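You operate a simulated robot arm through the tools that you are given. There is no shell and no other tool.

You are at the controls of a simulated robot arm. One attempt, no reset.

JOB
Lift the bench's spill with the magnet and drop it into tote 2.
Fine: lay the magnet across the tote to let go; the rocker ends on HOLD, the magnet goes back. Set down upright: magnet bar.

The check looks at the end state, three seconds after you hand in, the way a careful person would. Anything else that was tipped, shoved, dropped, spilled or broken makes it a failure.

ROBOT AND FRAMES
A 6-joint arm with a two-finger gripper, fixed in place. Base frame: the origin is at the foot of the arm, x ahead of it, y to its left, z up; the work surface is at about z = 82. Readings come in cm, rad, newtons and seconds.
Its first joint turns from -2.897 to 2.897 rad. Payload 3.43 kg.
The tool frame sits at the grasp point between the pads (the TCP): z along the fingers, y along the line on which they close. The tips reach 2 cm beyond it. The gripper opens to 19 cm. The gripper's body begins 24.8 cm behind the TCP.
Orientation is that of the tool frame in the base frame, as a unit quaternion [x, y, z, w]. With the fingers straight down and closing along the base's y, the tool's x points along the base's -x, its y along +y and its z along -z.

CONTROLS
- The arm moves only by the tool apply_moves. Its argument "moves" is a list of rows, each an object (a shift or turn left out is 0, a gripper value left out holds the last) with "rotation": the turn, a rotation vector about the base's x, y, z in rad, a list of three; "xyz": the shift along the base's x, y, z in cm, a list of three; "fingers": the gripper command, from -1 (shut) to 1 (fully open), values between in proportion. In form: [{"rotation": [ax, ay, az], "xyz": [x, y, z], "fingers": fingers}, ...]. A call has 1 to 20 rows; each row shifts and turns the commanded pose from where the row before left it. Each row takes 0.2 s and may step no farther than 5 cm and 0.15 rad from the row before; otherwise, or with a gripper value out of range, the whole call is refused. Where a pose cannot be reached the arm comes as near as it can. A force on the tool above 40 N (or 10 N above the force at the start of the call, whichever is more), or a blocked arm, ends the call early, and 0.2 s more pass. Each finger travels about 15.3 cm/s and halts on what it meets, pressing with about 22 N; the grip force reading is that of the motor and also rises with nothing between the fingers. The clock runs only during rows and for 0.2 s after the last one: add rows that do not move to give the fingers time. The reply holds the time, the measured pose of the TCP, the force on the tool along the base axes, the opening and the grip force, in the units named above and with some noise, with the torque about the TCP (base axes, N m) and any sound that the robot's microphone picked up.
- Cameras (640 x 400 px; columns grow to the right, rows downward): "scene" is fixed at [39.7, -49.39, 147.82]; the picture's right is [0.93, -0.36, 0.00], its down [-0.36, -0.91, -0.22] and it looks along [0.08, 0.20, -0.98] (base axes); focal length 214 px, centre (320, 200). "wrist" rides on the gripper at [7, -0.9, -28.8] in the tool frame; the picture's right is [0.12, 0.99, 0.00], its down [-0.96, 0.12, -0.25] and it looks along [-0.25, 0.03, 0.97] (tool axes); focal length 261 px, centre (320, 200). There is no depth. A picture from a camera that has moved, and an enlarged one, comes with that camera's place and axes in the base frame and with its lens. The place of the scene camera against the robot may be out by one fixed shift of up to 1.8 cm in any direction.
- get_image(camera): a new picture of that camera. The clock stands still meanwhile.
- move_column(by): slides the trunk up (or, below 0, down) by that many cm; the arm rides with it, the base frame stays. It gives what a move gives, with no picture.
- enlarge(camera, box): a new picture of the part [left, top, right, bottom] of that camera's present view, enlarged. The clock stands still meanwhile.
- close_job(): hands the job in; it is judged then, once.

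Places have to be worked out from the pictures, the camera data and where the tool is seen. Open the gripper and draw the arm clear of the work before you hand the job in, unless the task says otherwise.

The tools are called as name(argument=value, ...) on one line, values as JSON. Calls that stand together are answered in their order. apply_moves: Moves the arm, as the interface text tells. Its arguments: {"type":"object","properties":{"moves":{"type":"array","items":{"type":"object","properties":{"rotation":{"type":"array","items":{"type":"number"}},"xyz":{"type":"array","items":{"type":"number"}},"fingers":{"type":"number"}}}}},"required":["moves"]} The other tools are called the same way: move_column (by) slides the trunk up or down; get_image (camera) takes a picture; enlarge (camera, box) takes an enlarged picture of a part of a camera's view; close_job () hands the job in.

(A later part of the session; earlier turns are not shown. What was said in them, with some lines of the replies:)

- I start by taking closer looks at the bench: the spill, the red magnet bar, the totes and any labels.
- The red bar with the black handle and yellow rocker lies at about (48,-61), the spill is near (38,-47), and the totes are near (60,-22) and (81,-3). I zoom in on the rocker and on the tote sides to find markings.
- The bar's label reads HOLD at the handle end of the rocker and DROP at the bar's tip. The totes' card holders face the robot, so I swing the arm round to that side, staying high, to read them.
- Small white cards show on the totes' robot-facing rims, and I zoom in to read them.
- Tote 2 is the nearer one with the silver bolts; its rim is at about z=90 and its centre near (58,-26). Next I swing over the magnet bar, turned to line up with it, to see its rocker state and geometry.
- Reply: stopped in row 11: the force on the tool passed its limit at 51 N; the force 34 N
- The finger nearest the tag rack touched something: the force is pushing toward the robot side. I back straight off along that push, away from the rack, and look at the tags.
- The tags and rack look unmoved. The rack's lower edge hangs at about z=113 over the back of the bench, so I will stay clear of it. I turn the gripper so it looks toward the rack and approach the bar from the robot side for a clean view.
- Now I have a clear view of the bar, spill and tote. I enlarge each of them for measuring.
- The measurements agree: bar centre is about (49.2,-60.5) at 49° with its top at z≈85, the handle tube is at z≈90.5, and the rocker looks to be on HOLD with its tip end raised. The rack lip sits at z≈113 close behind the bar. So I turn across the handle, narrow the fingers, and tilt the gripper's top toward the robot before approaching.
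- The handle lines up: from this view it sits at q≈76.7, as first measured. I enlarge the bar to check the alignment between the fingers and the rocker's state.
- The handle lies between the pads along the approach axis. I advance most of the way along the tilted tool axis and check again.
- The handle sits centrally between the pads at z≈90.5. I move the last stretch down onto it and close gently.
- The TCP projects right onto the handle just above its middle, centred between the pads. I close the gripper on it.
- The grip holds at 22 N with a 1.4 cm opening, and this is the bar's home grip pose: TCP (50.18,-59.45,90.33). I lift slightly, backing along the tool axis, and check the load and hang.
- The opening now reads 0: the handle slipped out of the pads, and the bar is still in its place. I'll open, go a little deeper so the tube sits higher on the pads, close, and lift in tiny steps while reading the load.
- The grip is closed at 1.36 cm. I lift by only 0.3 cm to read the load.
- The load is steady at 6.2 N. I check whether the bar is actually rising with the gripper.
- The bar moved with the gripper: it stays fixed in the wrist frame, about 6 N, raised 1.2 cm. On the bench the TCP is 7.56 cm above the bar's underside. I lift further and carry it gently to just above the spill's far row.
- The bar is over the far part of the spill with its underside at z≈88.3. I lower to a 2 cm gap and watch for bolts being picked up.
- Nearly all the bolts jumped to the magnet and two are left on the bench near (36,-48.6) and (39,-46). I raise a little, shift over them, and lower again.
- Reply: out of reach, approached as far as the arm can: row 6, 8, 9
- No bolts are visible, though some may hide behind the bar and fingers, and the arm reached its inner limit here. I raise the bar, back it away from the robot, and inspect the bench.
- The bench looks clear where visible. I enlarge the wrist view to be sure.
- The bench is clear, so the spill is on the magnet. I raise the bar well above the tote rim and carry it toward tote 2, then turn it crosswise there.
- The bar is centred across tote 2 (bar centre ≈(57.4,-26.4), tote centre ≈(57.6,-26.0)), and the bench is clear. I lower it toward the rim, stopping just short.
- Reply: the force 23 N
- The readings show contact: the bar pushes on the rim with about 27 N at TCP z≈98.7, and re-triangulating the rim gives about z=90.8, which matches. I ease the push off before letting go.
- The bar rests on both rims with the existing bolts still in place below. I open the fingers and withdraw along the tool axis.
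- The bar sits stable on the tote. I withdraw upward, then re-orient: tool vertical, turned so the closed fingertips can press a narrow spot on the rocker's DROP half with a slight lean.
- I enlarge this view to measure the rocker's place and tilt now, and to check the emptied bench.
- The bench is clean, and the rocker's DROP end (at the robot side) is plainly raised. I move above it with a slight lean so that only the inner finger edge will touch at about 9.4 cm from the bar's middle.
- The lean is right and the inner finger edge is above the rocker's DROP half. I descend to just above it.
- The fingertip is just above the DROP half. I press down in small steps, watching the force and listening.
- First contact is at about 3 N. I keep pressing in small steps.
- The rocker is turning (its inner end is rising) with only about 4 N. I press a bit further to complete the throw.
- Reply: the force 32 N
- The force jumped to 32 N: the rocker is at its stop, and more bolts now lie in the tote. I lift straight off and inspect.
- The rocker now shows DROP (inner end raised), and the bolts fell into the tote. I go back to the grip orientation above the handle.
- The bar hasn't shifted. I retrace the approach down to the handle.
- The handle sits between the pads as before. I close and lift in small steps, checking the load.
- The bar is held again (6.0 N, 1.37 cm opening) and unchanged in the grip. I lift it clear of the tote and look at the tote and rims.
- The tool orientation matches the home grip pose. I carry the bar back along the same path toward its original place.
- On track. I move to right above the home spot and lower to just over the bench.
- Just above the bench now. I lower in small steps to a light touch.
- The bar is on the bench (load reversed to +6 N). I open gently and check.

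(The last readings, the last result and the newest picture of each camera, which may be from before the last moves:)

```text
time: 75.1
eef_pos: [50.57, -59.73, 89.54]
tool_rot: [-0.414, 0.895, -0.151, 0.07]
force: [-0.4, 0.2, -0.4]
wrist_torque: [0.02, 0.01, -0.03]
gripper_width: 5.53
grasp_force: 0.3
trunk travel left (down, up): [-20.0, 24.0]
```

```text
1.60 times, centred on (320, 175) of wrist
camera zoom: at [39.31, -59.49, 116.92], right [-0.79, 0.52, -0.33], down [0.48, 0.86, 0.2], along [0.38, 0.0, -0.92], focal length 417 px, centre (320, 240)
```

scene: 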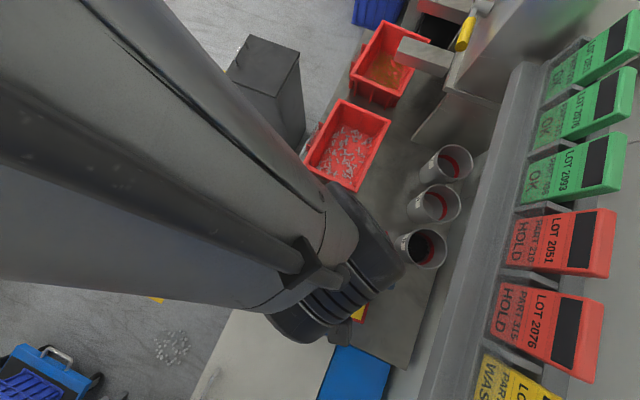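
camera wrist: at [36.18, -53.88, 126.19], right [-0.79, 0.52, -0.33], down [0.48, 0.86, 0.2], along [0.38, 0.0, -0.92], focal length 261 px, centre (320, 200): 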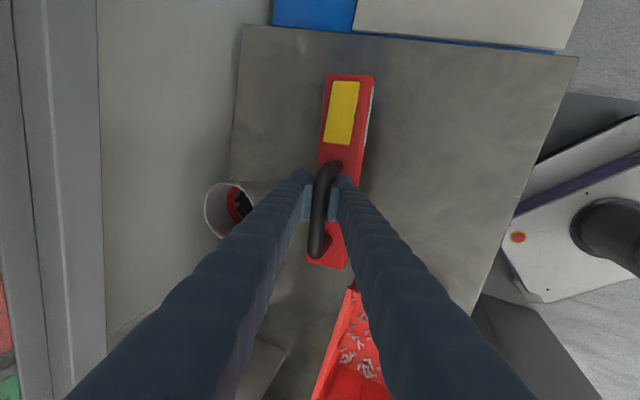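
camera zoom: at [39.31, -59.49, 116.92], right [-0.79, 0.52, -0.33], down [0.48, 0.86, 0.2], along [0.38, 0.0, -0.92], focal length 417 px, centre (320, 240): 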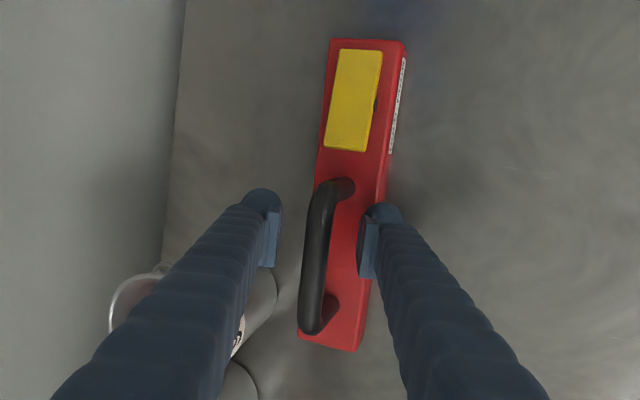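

The bar is back exactly as it first lay. I withdraw along the tool axis, straighten the tool, close the fingers, and turn to look toward the rack for pressing the rocker to HOLD.

apply_moves(moves=[{"xyz": [-0.25, 0.21, 0.95]}, {"xyz": [-0.5, 0.43, 1.9]}, {"xyz": [-0.88, 0.75, 3.3]}, {"xyz": [-0.88, 0.75, 3.3]}, {"xyz": [-0.88, 0.75, 3.3]}, {"xyz": [-0.88, 0.75, 3.3]}, {"xyz": [-0.88, 0.75, 3.3]}, {"xyz": [-0.88, 0.75, 3.3]}, {}])

apply_moves(moves=[{"rotation": [0.0759, 0.0885, 0], "fingers": -1}, {"rotation": [0.0759, 0.0885, 0]}, {"rotation": [0.0759, 0.0885, 0]}, {"rotation": [0, 0, -0.143]}, {"rotation": [0, 0, -0.143]}, {"rotation": [0, 0, -0.143]}, {"rotation": [0, 0, -0.143]}, {"rotation": [0, 0, -0.143]}, {"rotation": [0, 0, -0.143]}, {"rotation": [0, 0, -0.143]}, {"rotation": [0, 0, -0.143]}, {"rotation": [0, 0, -0.143]}, {"rotation": [0, 0, -0.143]}, {"rotation": [0, 0, -0.14]}, {}])

get_image(camera="wrist")

enlarge(camera="wrist", box=[240, 130, 400, 270])

get_image(camera="scene")

```text
time: 77.1
eef_pos: [44.4, -54.38, 112.24]
tool_rot: [-0.414, 0.895, -0.152, 0.07]
force: [-0.2, -0.3, -0.2]
wrist_torque: [-0.06, 0.02, -0.05]
gripper_width: 5.52
grasp_force: 0.2
trunk travel left (down, up): [-20.0, 24.0]
```

```text
time: 80.3
eef_pos: [44.46, -54.46, 112.17]
tool_rot: [0.346, 0.938, 0.004, 0.004]
force: [0.0, 0.1, 0.5]
wrist_torque: [0.04, 0.03, 0.0]
gripper_width: 0.01
grasp_force: 22.3
trunk travel left (down, up): [-20.0, 24.0]
```

```text
taken
camera wrist: at [38.23, -50.89, 140.88], right [0.55, 0.83, 0.01], down [0.81, -0.54, 0.25], along [0.22, -0.13, -0.97], focal length 261 px, centre (320, 200)
```

wrist: 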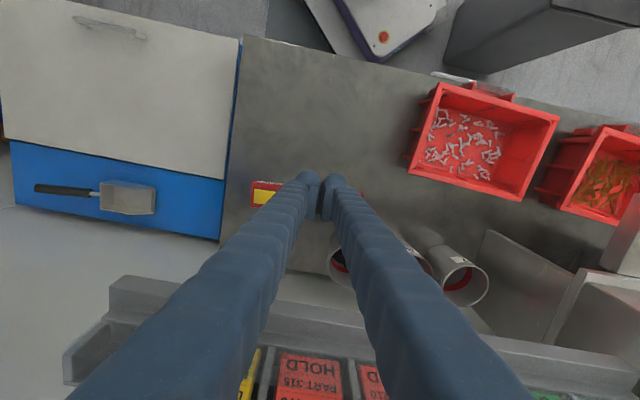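

```text
2.86 times, centred on (320, 200) of wrist
camera zoom: at [38.23, -50.89, 140.88], right [0.55, 0.83, 0.01], down [0.81, -0.54, 0.25], along [0.22, -0.13, -0.97], focal length 745 px, centre (320, 200)
```

zoom: 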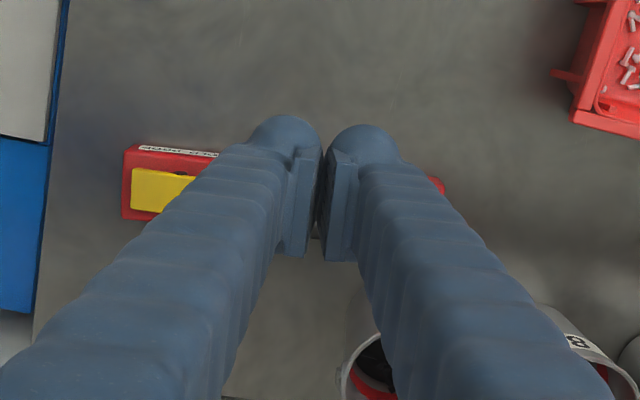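

```text
taken
```

scene: 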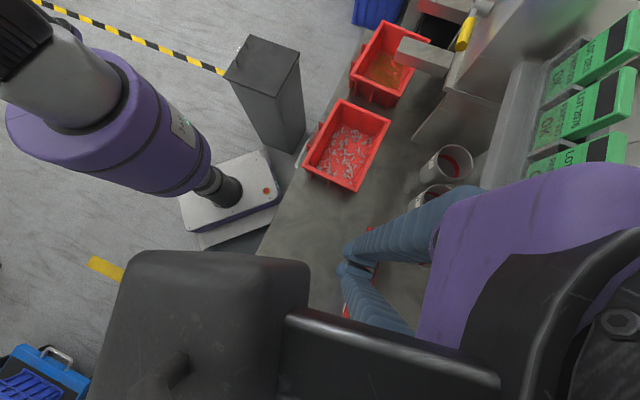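

I move at reduced height to directly above the rocker's HOLD half (about (45.6,-64.5)), staying clear of the rack lip.

apply_moves(moves=[{"xyz": [0, 0, -4]}, {"xyz": [0, 0, -4]}, {"xyz": [0, 0, -4]}, {"xyz": [0.3, -2.5, 0]}, {"xyz": [0.3, -2.5, 0]}, {"xyz": [0.3, -2.5, 0]}, {"xyz": [0.24, -2.54, 0]}, {}])

get_image(camera="wrist")

enlarge(camera="wrist", box=[240, 110, 400, 250])

get_image(camera="scene")

```text
time: 82.1
eef_pos: [45.65, -64.68, 100.06]
tool_rot: [0.344, 0.939, 0.006, 0.003]
force: [1.2, 0.8, -0.2]
wrist_torque: [0.05, 0.02, -0.03]
gripper_width: 0.0
grasp_force: 21.7
trunk travel left (down, up): [-20.0, 24.0]
```

```text
taken
camera wrist: at [39.41, -61.06, 128.85], right [0.55, 0.83, 0.01], down [0.81, -0.54, 0.25], along [0.22, -0.13, -0.97], focal length 261 px, centre (320, 200)
```

wrist: 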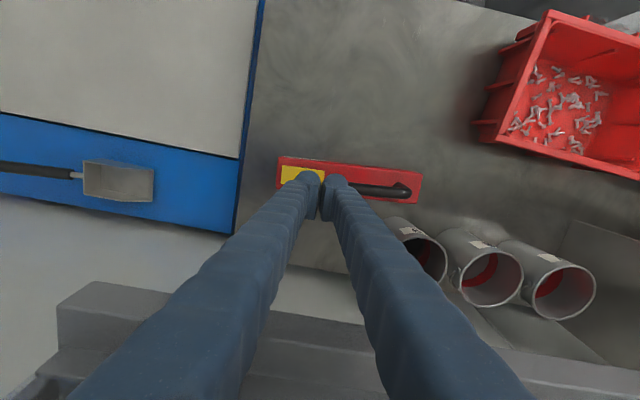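

```text
2.86 times, centred on (320, 180) of wrist
camera zoom: at [39.41, -61.06, 128.85], right [0.55, 0.83, 0.01], down [0.81, -0.54, 0.25], along [0.22, -0.13, -0.97], focal length 745 px, centre (320, 257)
```

zoom: 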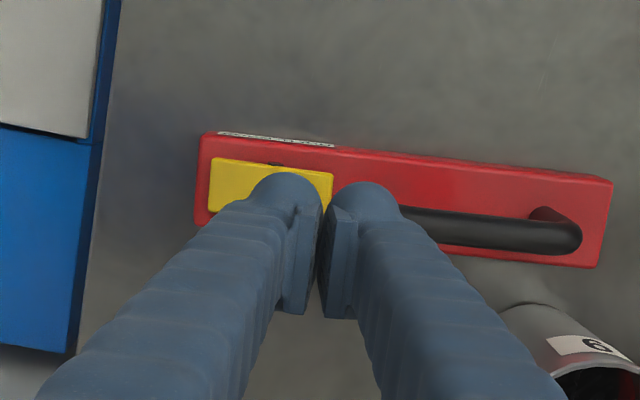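

```text
taken
```

scene: 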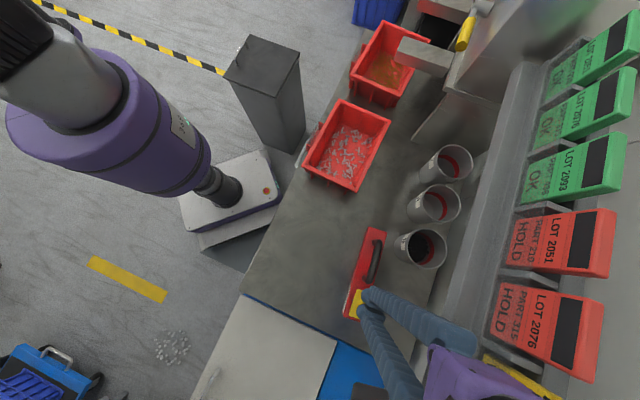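

The fingertips are above the HOLD half. To gain clearance from the rack I lean the tool's top slightly toward the robot, then descend close to the rocker.

apply_moves(moves=[{"rotation": [-0.0651, -0.0759, 0]}, {"xyz": [0.76, -0.65, 0], "rotation": [-0.0651, -0.0759, 0]}, {"xyz": [0, 0, -3]}, {"xyz": [0, 0, -3]}, {"xyz": [0, 0, -2]}, {"xyz": [0, 0, -1.5]}, {}])

enlarge(camera="wrist", box=[240, 110, 400, 250])

enlarge(camera="scene", box=[320, 220, 420, 340])

```text
time: 83.7
eef_pos: [46.33, -65.27, 90.68]
tool_rot: [0.342, 0.934, -0.03, 0.097]
force: [-1.2, -0.7, 0.9]
wrist_torque: [0.05, -0.02, 0.05]
gripper_width: 0.0
grasp_force: 22.5
trunk travel left (down, up): [-20.0, 24.0]
```

```text
2.86 times, centred on (320, 180) of wrist
camera zoom: at [35.85, -57.97, 117.42], right [0.55, 0.83, -0.01], down [0.75, -0.49, 0.44], along [0.36, -0.25, -0.9], focal length 745 px, centre (320, 257)
```

zoom: 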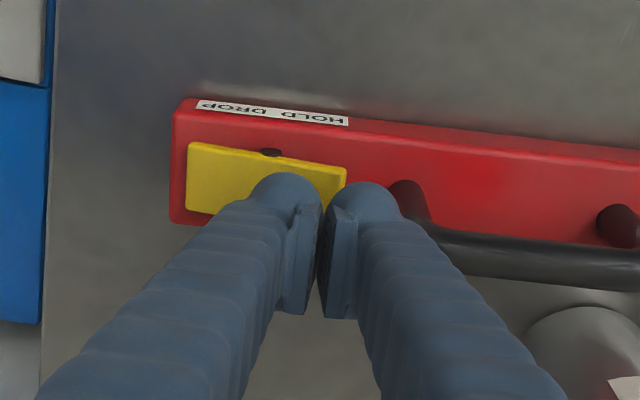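

```text
3.33 times, centred on (370, 280) of scene
camera zoom: at [39.7, -49.39, 147.82], right [0.93, -0.36, 0.0], down [-0.36, -0.91, -0.22], along [0.08, 0.2, -0.98], focal length 715 px, centre (153, -67)
```

zoom: 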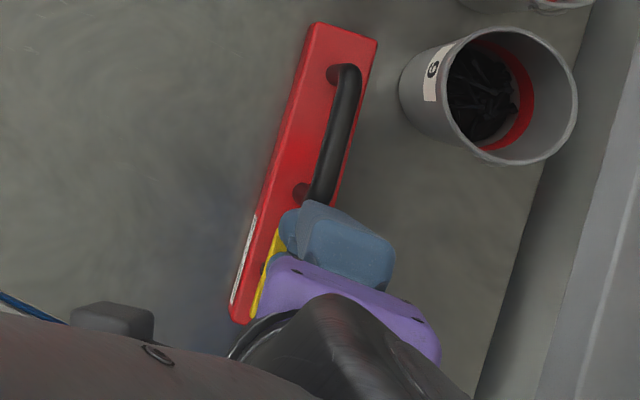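

The fingertips are bulkier than the rocker half, and a closed pair would come too near the handle leg. I raise, open to about 6.5 cm and shift, so that only one finger presses the HOLD half while the other hangs clear beyond the bar's end.

apply_moves(moves=[{"xyz": [0, 0, 3]}, {"xyz": [0, 0, 3]}, {"xyz": [-1.45, -1.7, 0], "fingers": -0.316}, {"xyz": [-1.46, -1.69, 0]}, {}, {}])

get_image(camera="wrist")

enlarge(camera="wrist", box=[220, 90, 420, 250])

```text
time: 85.1
eef_pos: [43.5, -68.52, 96.77]
tool_rot: [0.342, 0.934, -0.029, 0.097]
force: [0.4, 0.2, 0.2]
wrist_torque: [-0.05, 0.0, -0.01]
gripper_width: 6.48
grasp_force: 0.1
trunk travel left (down, up): [-20.0, 24.0]
```

```text
taken
camera wrist: at [32.98, -61.33, 123.42], right [0.55, 0.83, -0.01], down [0.75, -0.49, 0.44], along [0.36, -0.25, -0.9], focal length 261 px, centre (320, 200)
```

wrist: 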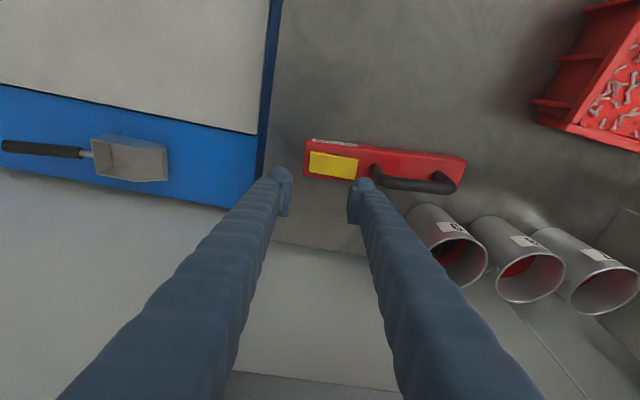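

```text
2.50 times, centred on (320, 170) of wrist
camera zoom: at [32.98, -61.33, 123.42], right [0.55, 0.83, -0.01], down [0.75, -0.49, 0.44], along [0.36, -0.25, -0.9], focal length 652 px, centre (320, 275)
```

zoom: 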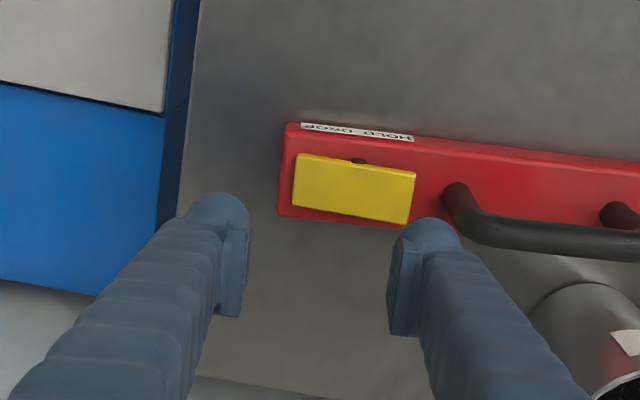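

The geometry checks out: the pressing finger will land at s≈-20.4…-18.8 on the rocker's raised inner half, and the other finger will be clear of the bar's end. I descend close and check.

apply_moves(moves=[{"xyz": [0, 0, -2.5]}, {"xyz": [0, 0, -2]}, {"xyz": [0, 0, -1.3]}, {}])

enlarge(camera="wrist", box=[220, 90, 420, 250])

```text
time: 86.1
eef_pos: [43.51, -68.5, 90.86]
tool_rot: [0.342, 0.934, -0.029, 0.097]
force: [0.2, -0.1, 0.4]
wrist_torque: [-0.02, 0.0, 0.0]
gripper_width: 6.52
grasp_force: 0.0
trunk travel left (down, up): [-20.0, 24.0]
```

```text
2.50 times, centred on (320, 170) of wrist
camera zoom: at [32.97, -61.31, 117.59], right [0.55, 0.83, -0.01], down [0.75, -0.49, 0.44], along [0.36, -0.25, -0.9], focal length 652 px, centre (320, 275)
```

zoom: 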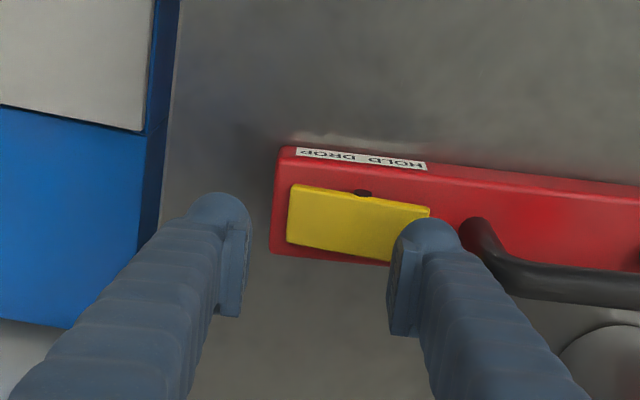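

The pressing finger is a bit close to the handle leg. I narrow to 5.5 cm and shift slightly so it sits squarely on the HOLD half, then look again.

apply_moves(moves=[{"xyz": [-0.29, -0.34, 0], "fingers": -0.42}, {}, {}])

enlarge(camera="wrist", box=[240, 100, 400, 230])

```text
time: 86.9
eef_pos: [43.1, -68.72, 90.87]
tool_rot: [0.341, 0.935, -0.028, 0.097]
force: [0.1, -0.4, 0.0]
wrist_torque: [-0.01, 0.01, -0.01]
gripper_width: 5.51
grasp_force: 0.0
trunk travel left (down, up): [-20.0, 24.0]
```

```text
3.08 times, centred on (320, 165) of wrist
camera zoom: at [32.7, -61.66, 117.63], right [0.55, 0.83, -0.01], down [0.75, -0.49, 0.44], along [0.36, -0.25, -0.9], focal length 802 px, centre (320, 308)
```

zoom: 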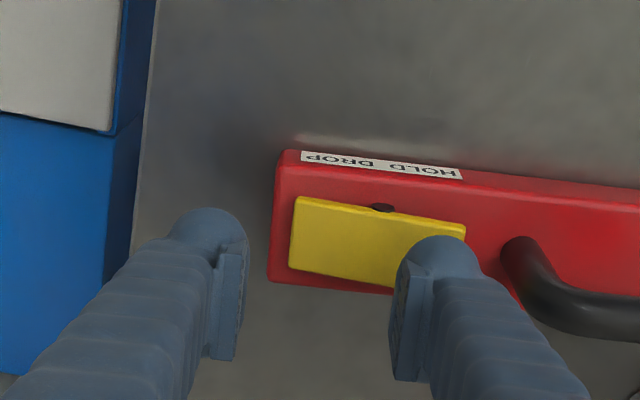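

Now the finger is centred on the raised half, with a gap to the handle leg. I press down in small steps.

apply_moves(moves=[{"xyz": [0, 0, -0.5]}, {"xyz": [0, 0, -0.4]}, {"xyz": [0, 0, -0.3]}])

```text
time: 87.7
eef_pos: [43.15, -68.97, 89.62]
tool_rot: [0.341, 0.934, -0.029, 0.097]
force: [0.1, -1.2, 0.4]
wrist_torque: [-0.01, 0.03, 0.01]
gripper_width: 5.5
grasp_force: 0.1
trunk travel left (down, up): [-20.0, 24.0]
```

apply_moves(moves=[{"xyz": [0, 0, -0.2]}, {"xyz": [0, 0, -0.2]}, {}])

enlarge(camera="wrist", box=[240, 100, 400, 230])

```text
time: 88.5
eef_pos: [43.16, -68.94, 89.29]
tool_rot: [0.342, 0.934, -0.029, 0.097]
force: [0.3, 0.4, -0.3]
wrist_torque: [-0.01, 0.01, -0.03]
gripper_width: 5.5
grasp_force: 0.1
trunk travel left (down, up): [-20.0, 24.0]
```

```text
3.08 times, centred on (320, 165) of wrist
camera zoom: at [32.69, -61.7, 115.98], right [0.55, 0.83, -0.01], down [0.75, -0.49, 0.44], along [0.36, -0.25, -0.9], focal length 802 px, centre (320, 308)
```

zoom: 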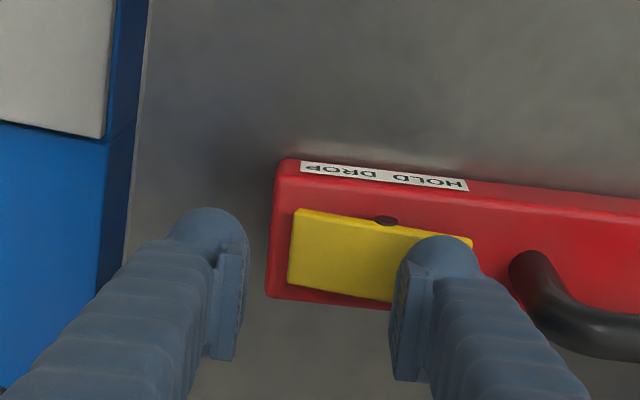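

apply_moves(moves=[{"xyz": [0, 0, -0.2]}, {"xyz": [0, 0, -0.2]}, {}])

```text
time: 89.3
eef_pos: [43.13, -68.86, 88.95]
tool_rot: [0.343, 0.934, -0.03, 0.097]
force: [-0.2, 0.9, 1.7]
wrist_torque: [0.07, 0.01, 0.03]
gripper_width: 5.51
grasp_force: 0.3
trunk travel left (down, up): [-20.0, 24.0]
```

Light contact begins. I continue with small steps.

apply_moves(moves=[{"xyz": [0, 0, -0.15]}, {"xyz": [0, 0, -0.15]}, {}])

enlarge(camera="wrist", box=[240, 100, 400, 230])

```text
time: 90.1
eef_pos: [43.23, -69.0, 88.48]
tool_rot: [0.342, 0.934, -0.03, 0.096]
force: [1.3, 1.5, 0.3]
wrist_torque: [0.1, -0.04, -0.02]
gripper_width: 5.55
grasp_force: 0.6
trunk travel left (down, up): [-20.0, 24.0]
```

```text
3.08 times, centred on (320, 165) of wrist
camera zoom: at [32.7, -61.7, 115.26], right [0.55, 0.83, -0.01], down [0.75, -0.49, 0.44], along [0.36, -0.25, -0.9], focal length 802 px, centre (320, 308)
```

zoom: 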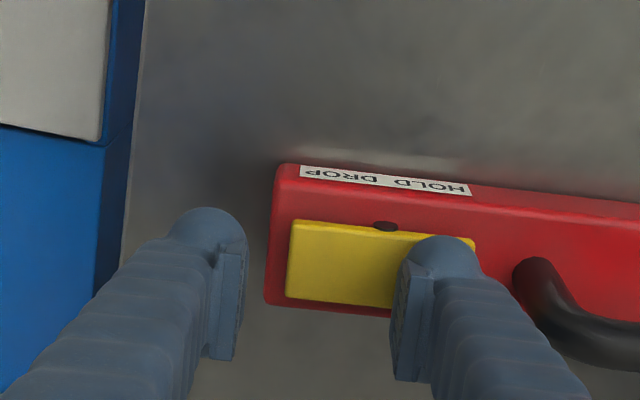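

The rocker is turning under a light force. I continue to its stop.

apply_moves(moves=[{"xyz": [0, 0, -0.15]}, {"xyz": [0, 0, -0.15]}, {}])

enlarge(camera="wrist", box=[240, 100, 400, 230])

```text
time: 90.9
eef_pos: [43.26, -68.88, 88.22]
tool_rot: [0.344, 0.934, -0.03, 0.097]
force: [1.2, 1.4, 1.8]
wrist_torque: [0.11, -0.04, -0.03]
gripper_width: 5.63
grasp_force: 1.2
trunk travel left (down, up): [-20.0, 24.0]
```

```text
3.08 times, centred on (320, 165) of wrist
camera zoom: at [32.69, -61.7, 114.97], right [0.55, 0.83, -0.01], down [0.75, -0.49, 0.44], along [0.36, -0.25, -0.9], focal length 802 px, centre (320, 308)
```

zoom: 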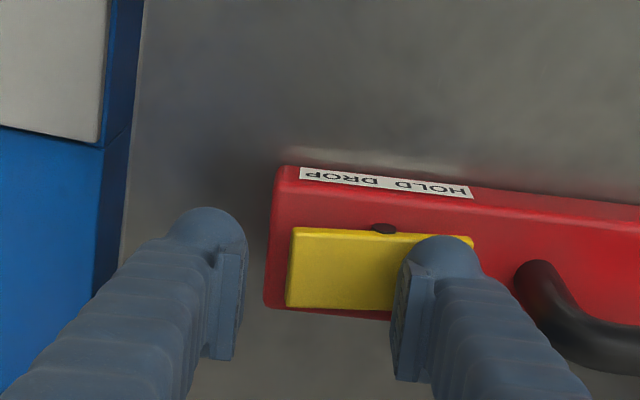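

apply_moves(moves=[{"xyz": [0, 0, -0.15]}, {"xyz": [0, 0, -0.1]}, {}])

enlarge(camera="wrist", box=[240, 100, 400, 230])

```text
time: 91.7
eef_pos: [43.13, -69.01, 88.2]
tool_rot: [0.342, 0.934, -0.03, 0.098]
force: [-0.8, 2.7, 15.6]
wrist_torque: [0.61, -0.26, 0.03]
gripper_width: 5.69
grasp_force: 1.4
trunk travel left (down, up): [-20.0, 24.0]
```

```text
3.08 times, centred on (320, 165) of wrist
camera zoom: at [32.64, -61.69, 114.86], right [0.55, 0.83, -0.01], down [0.75, -0.49, 0.44], along [0.36, -0.25, -0.9], focal length 802 px, centre (320, 308)
```

zoom: 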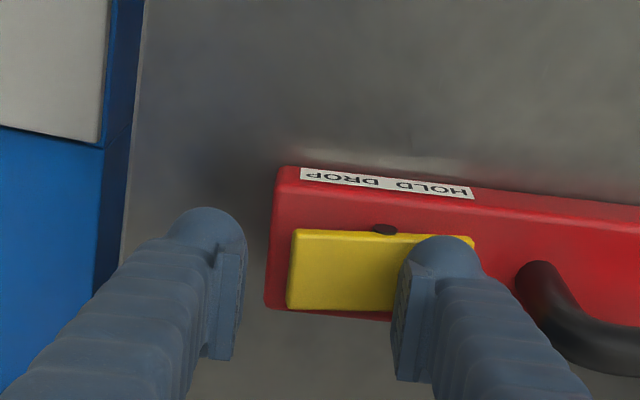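

The force rose to 16 N, which indicates the stop. I give one slight further nudge to be certain, then lift straight off.

apply_moves(moves=[{"xyz": [0, 0, -0.08]}, {}, {"xyz": [0, 0, 0.3]}, {"xyz": [0, 0, 1]}, {"xyz": [0, 0, 3]}, {"xyz": [0, 0, 4]}, {}])

enlarge(camera="wrist", box=[240, 100, 400, 230])

```text
time: 93.3
eef_pos: [43.13, -68.84, 96.34]
tool_rot: [0.342, 0.934, -0.028, 0.097]
force: [0.1, 0.4, -0.6]
wrist_torque: [-0.03, 0.03, -0.03]
gripper_width: 5.5
grasp_force: 0.0
trunk travel left (down, up): [-20.0, 24.0]
```

```text
3.08 times, centred on (320, 165) of wrist
camera zoom: at [32.69, -61.7, 122.99], right [0.55, 0.83, -0.01], down [0.75, -0.49, 0.44], along [0.36, -0.25, -0.9], focal length 802 px, centre (320, 308)
```

zoom: 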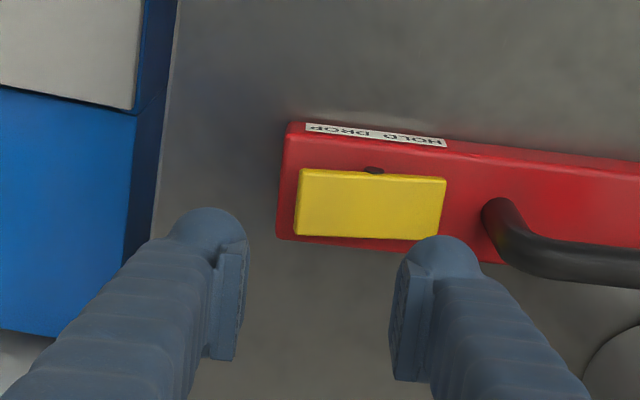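

The rocker's outer end is raised again, so it is on HOLD. I withdraw up and toward the robot, away from the rack, then do a final check.

apply_moves(moves=[{"xyz": [-1.5, 1.3, 2]}, {"xyz": [-2, 1.7, 2.5]}, {"xyz": [-2, 1.7, 3]}, {"xyz": [-2, 1.7, 3]}, {"xyz": [-2, 1.8, 3]}, {"xyz": [-2, 3, 3]}, {"rotation": [0.0651, 0.0759, 0], "fingers": 0.5}, {"rotation": [0.0651, 0.0759, 0]}, {"xyz": [0, 4, 1]}, {"xyz": [0, 4, 1]}, {"xyz": [0, 4, 1]}, {}])

get_image(camera="wrist")

get_image(camera="scene")

```text
time: 95.9
eef_pos: [31.55, -45.41, 115.74]
tool_rot: [0.344, 0.939, 0.005, 0.004]
force: [0.9, 1.3, 1.3]
wrist_torque: [-0.16, 0.02, 0.01]
gripper_width: 14.24
grasp_force: 0.0
trunk travel left (down, up): [-20.0, 24.0]
```

```text
taken
camera wrist: at [25.41, -41.88, 144.42], right [0.55, 0.83, 0.01], down [0.81, -0.54, 0.25], along [0.22, -0.13, -0.97], focal length 261 px, centre (320, 200)
```

wrist: 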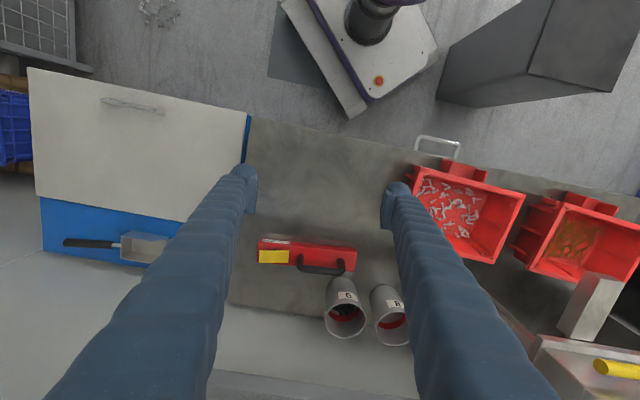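

```text
taken
```

scene: 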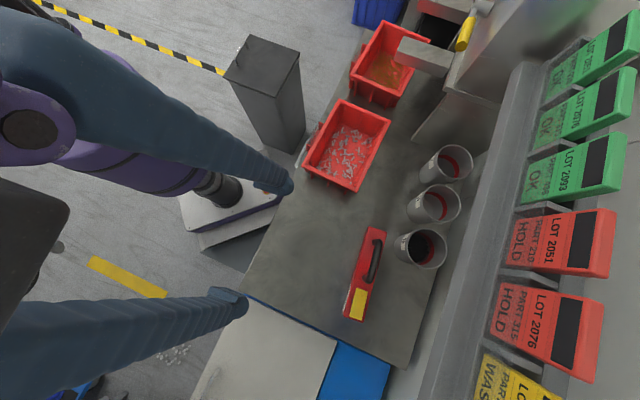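

I check the final state closely: rocker, tote 2 and its rims, the bench, and the tags.

enlarge(camera="wrist", box=[245, 220, 375, 290])

enlarge(camera="scene", box=[290, 90, 410, 200])

enlarge(camera="scene", box=[240, 180, 440, 370])

enlarge(camera="scene", box=[330, 220, 400, 330])

```text
4.92 times, centred on (310, 255) of wrist
camera zoom: at [25.41, -41.88, 144.42], right [0.55, 0.83, 0.01], down [0.81, -0.54, 0.25], along [0.22, -0.13, -0.97], focal length 1283 px, centre (369, -71)
```

zoom: 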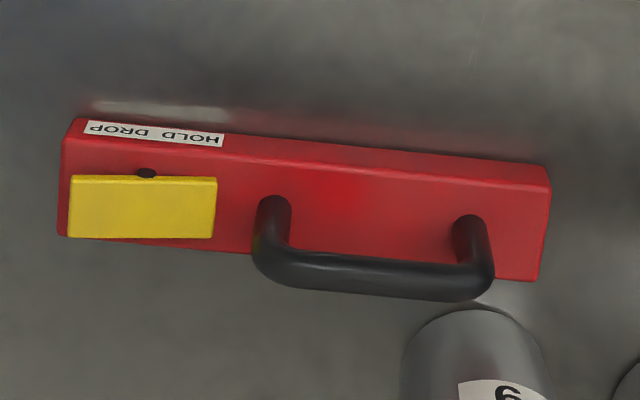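

```text
3.64 times, centred on (350, 145) of scene
camera zoom: at [39.7, -49.39, 147.82], right [0.93, -0.36, 0.0], down [-0.36, -0.91, -0.22], along [0.08, 0.2, -0.98], focal length 780 px, centre (211, 400)
```

zoom: 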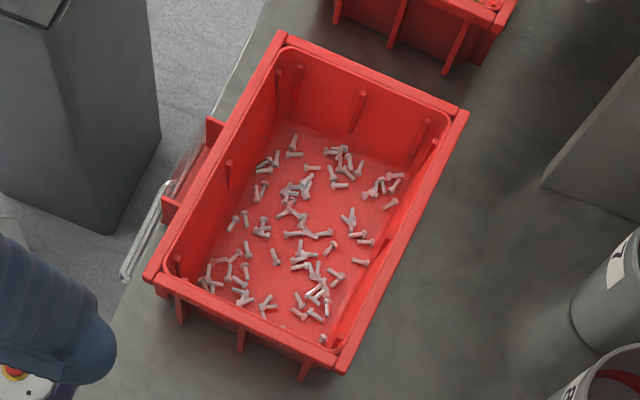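

```text
2.11 times, centred on (340, 275) of scene
camera zoom: at [39.7, -49.39, 147.82], right [0.93, -0.36, 0.0], down [-0.36, -0.91, -0.22], along [0.08, 0.2, -0.98], focal length 452 px, centre (278, 42)
```

zoom: 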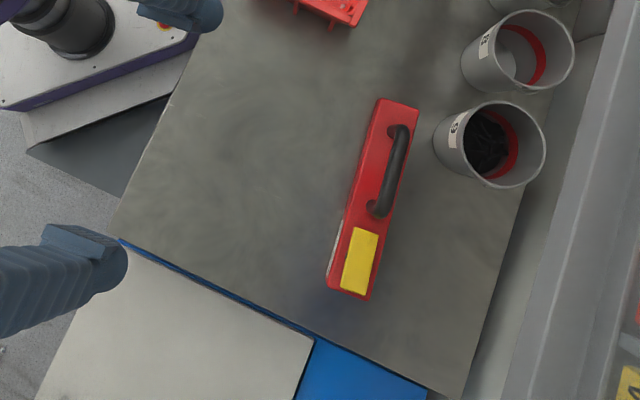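

```text
3.64 times, centred on (365, 275) of scene
camera zoom: at [39.7, -49.39, 147.82], right [0.93, -0.36, 0.0], down [-0.36, -0.91, -0.22], along [0.08, 0.2, -0.98], focal length 780 px, centre (156, -73)
```

zoom: 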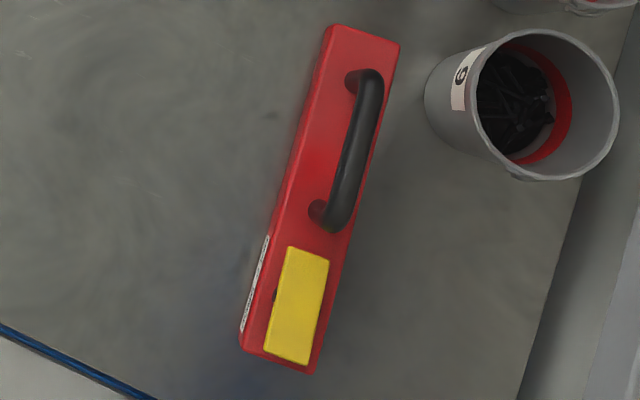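

All is as wanted: the spill is in tote 2, the bench is clean, the bar is back in its place and upright with the rocker on HOLD, and nothing else looks moved. I open the gripper fully, drawing a little further off.

apply_moves(moves=[{"xyz": [-0.5, 0.5, 1], "fingers": 1}, {}, {}])

get_image(camera="scene")

```text
time: 96.7
eef_pos: [31.13, -45.21, 116.66]
tool_rot: [0.344, 0.939, 0.005, 0.004]
force: [0.9, 0.0, -0.7]
wrist_torque: [0.05, -0.03, 0.03]
gripper_width: 18.99
grasp_force: 0.1
trunk travel left (down, up): [-20.0, 24.0]
```

```text
taken
```

scene: 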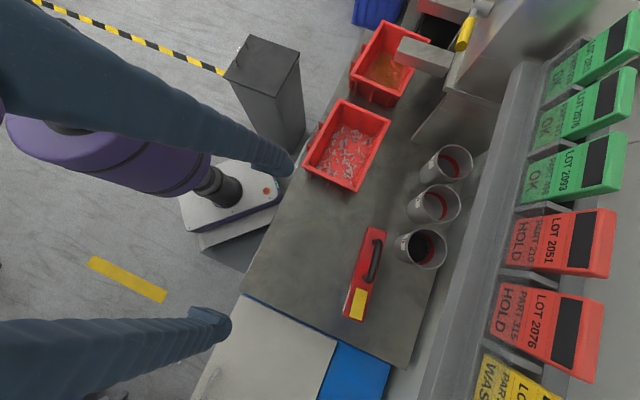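

The gripper is fully open, the arm is clear of the work and the scene is in order, so I hand the job in.

close_job()

```text
The job is handed in.
```

The bench's spill is in tote 2. The magnet bar is back in its original place, upright, with the rocker on HOLD. I've handed the job in, with the gripper open and the arm clear of the work.

- **Spill:** The last pictures show the bench clear of bolts. None are visible on tote 2's rim or outside it. I never saw the bar's underside, so I can't rule out a bolt still clinging there.
- **Bar and rocker:** The bar looks to be within a few millimetres of where it started. The rocker sits as it did at the start, with the DROP end raised.
- **Rack contact:** Early on, while I was swinging toward the bar, a finger touched the tag rack's lower edge and the arm stopped at 51 N. I backed off at once, and the tags and rack look unmoved in every picture since.
- **First grip:** The handle slipped out of the fingers on the first lift. The bar stayed in its place on the bench, and a deeper grip held.
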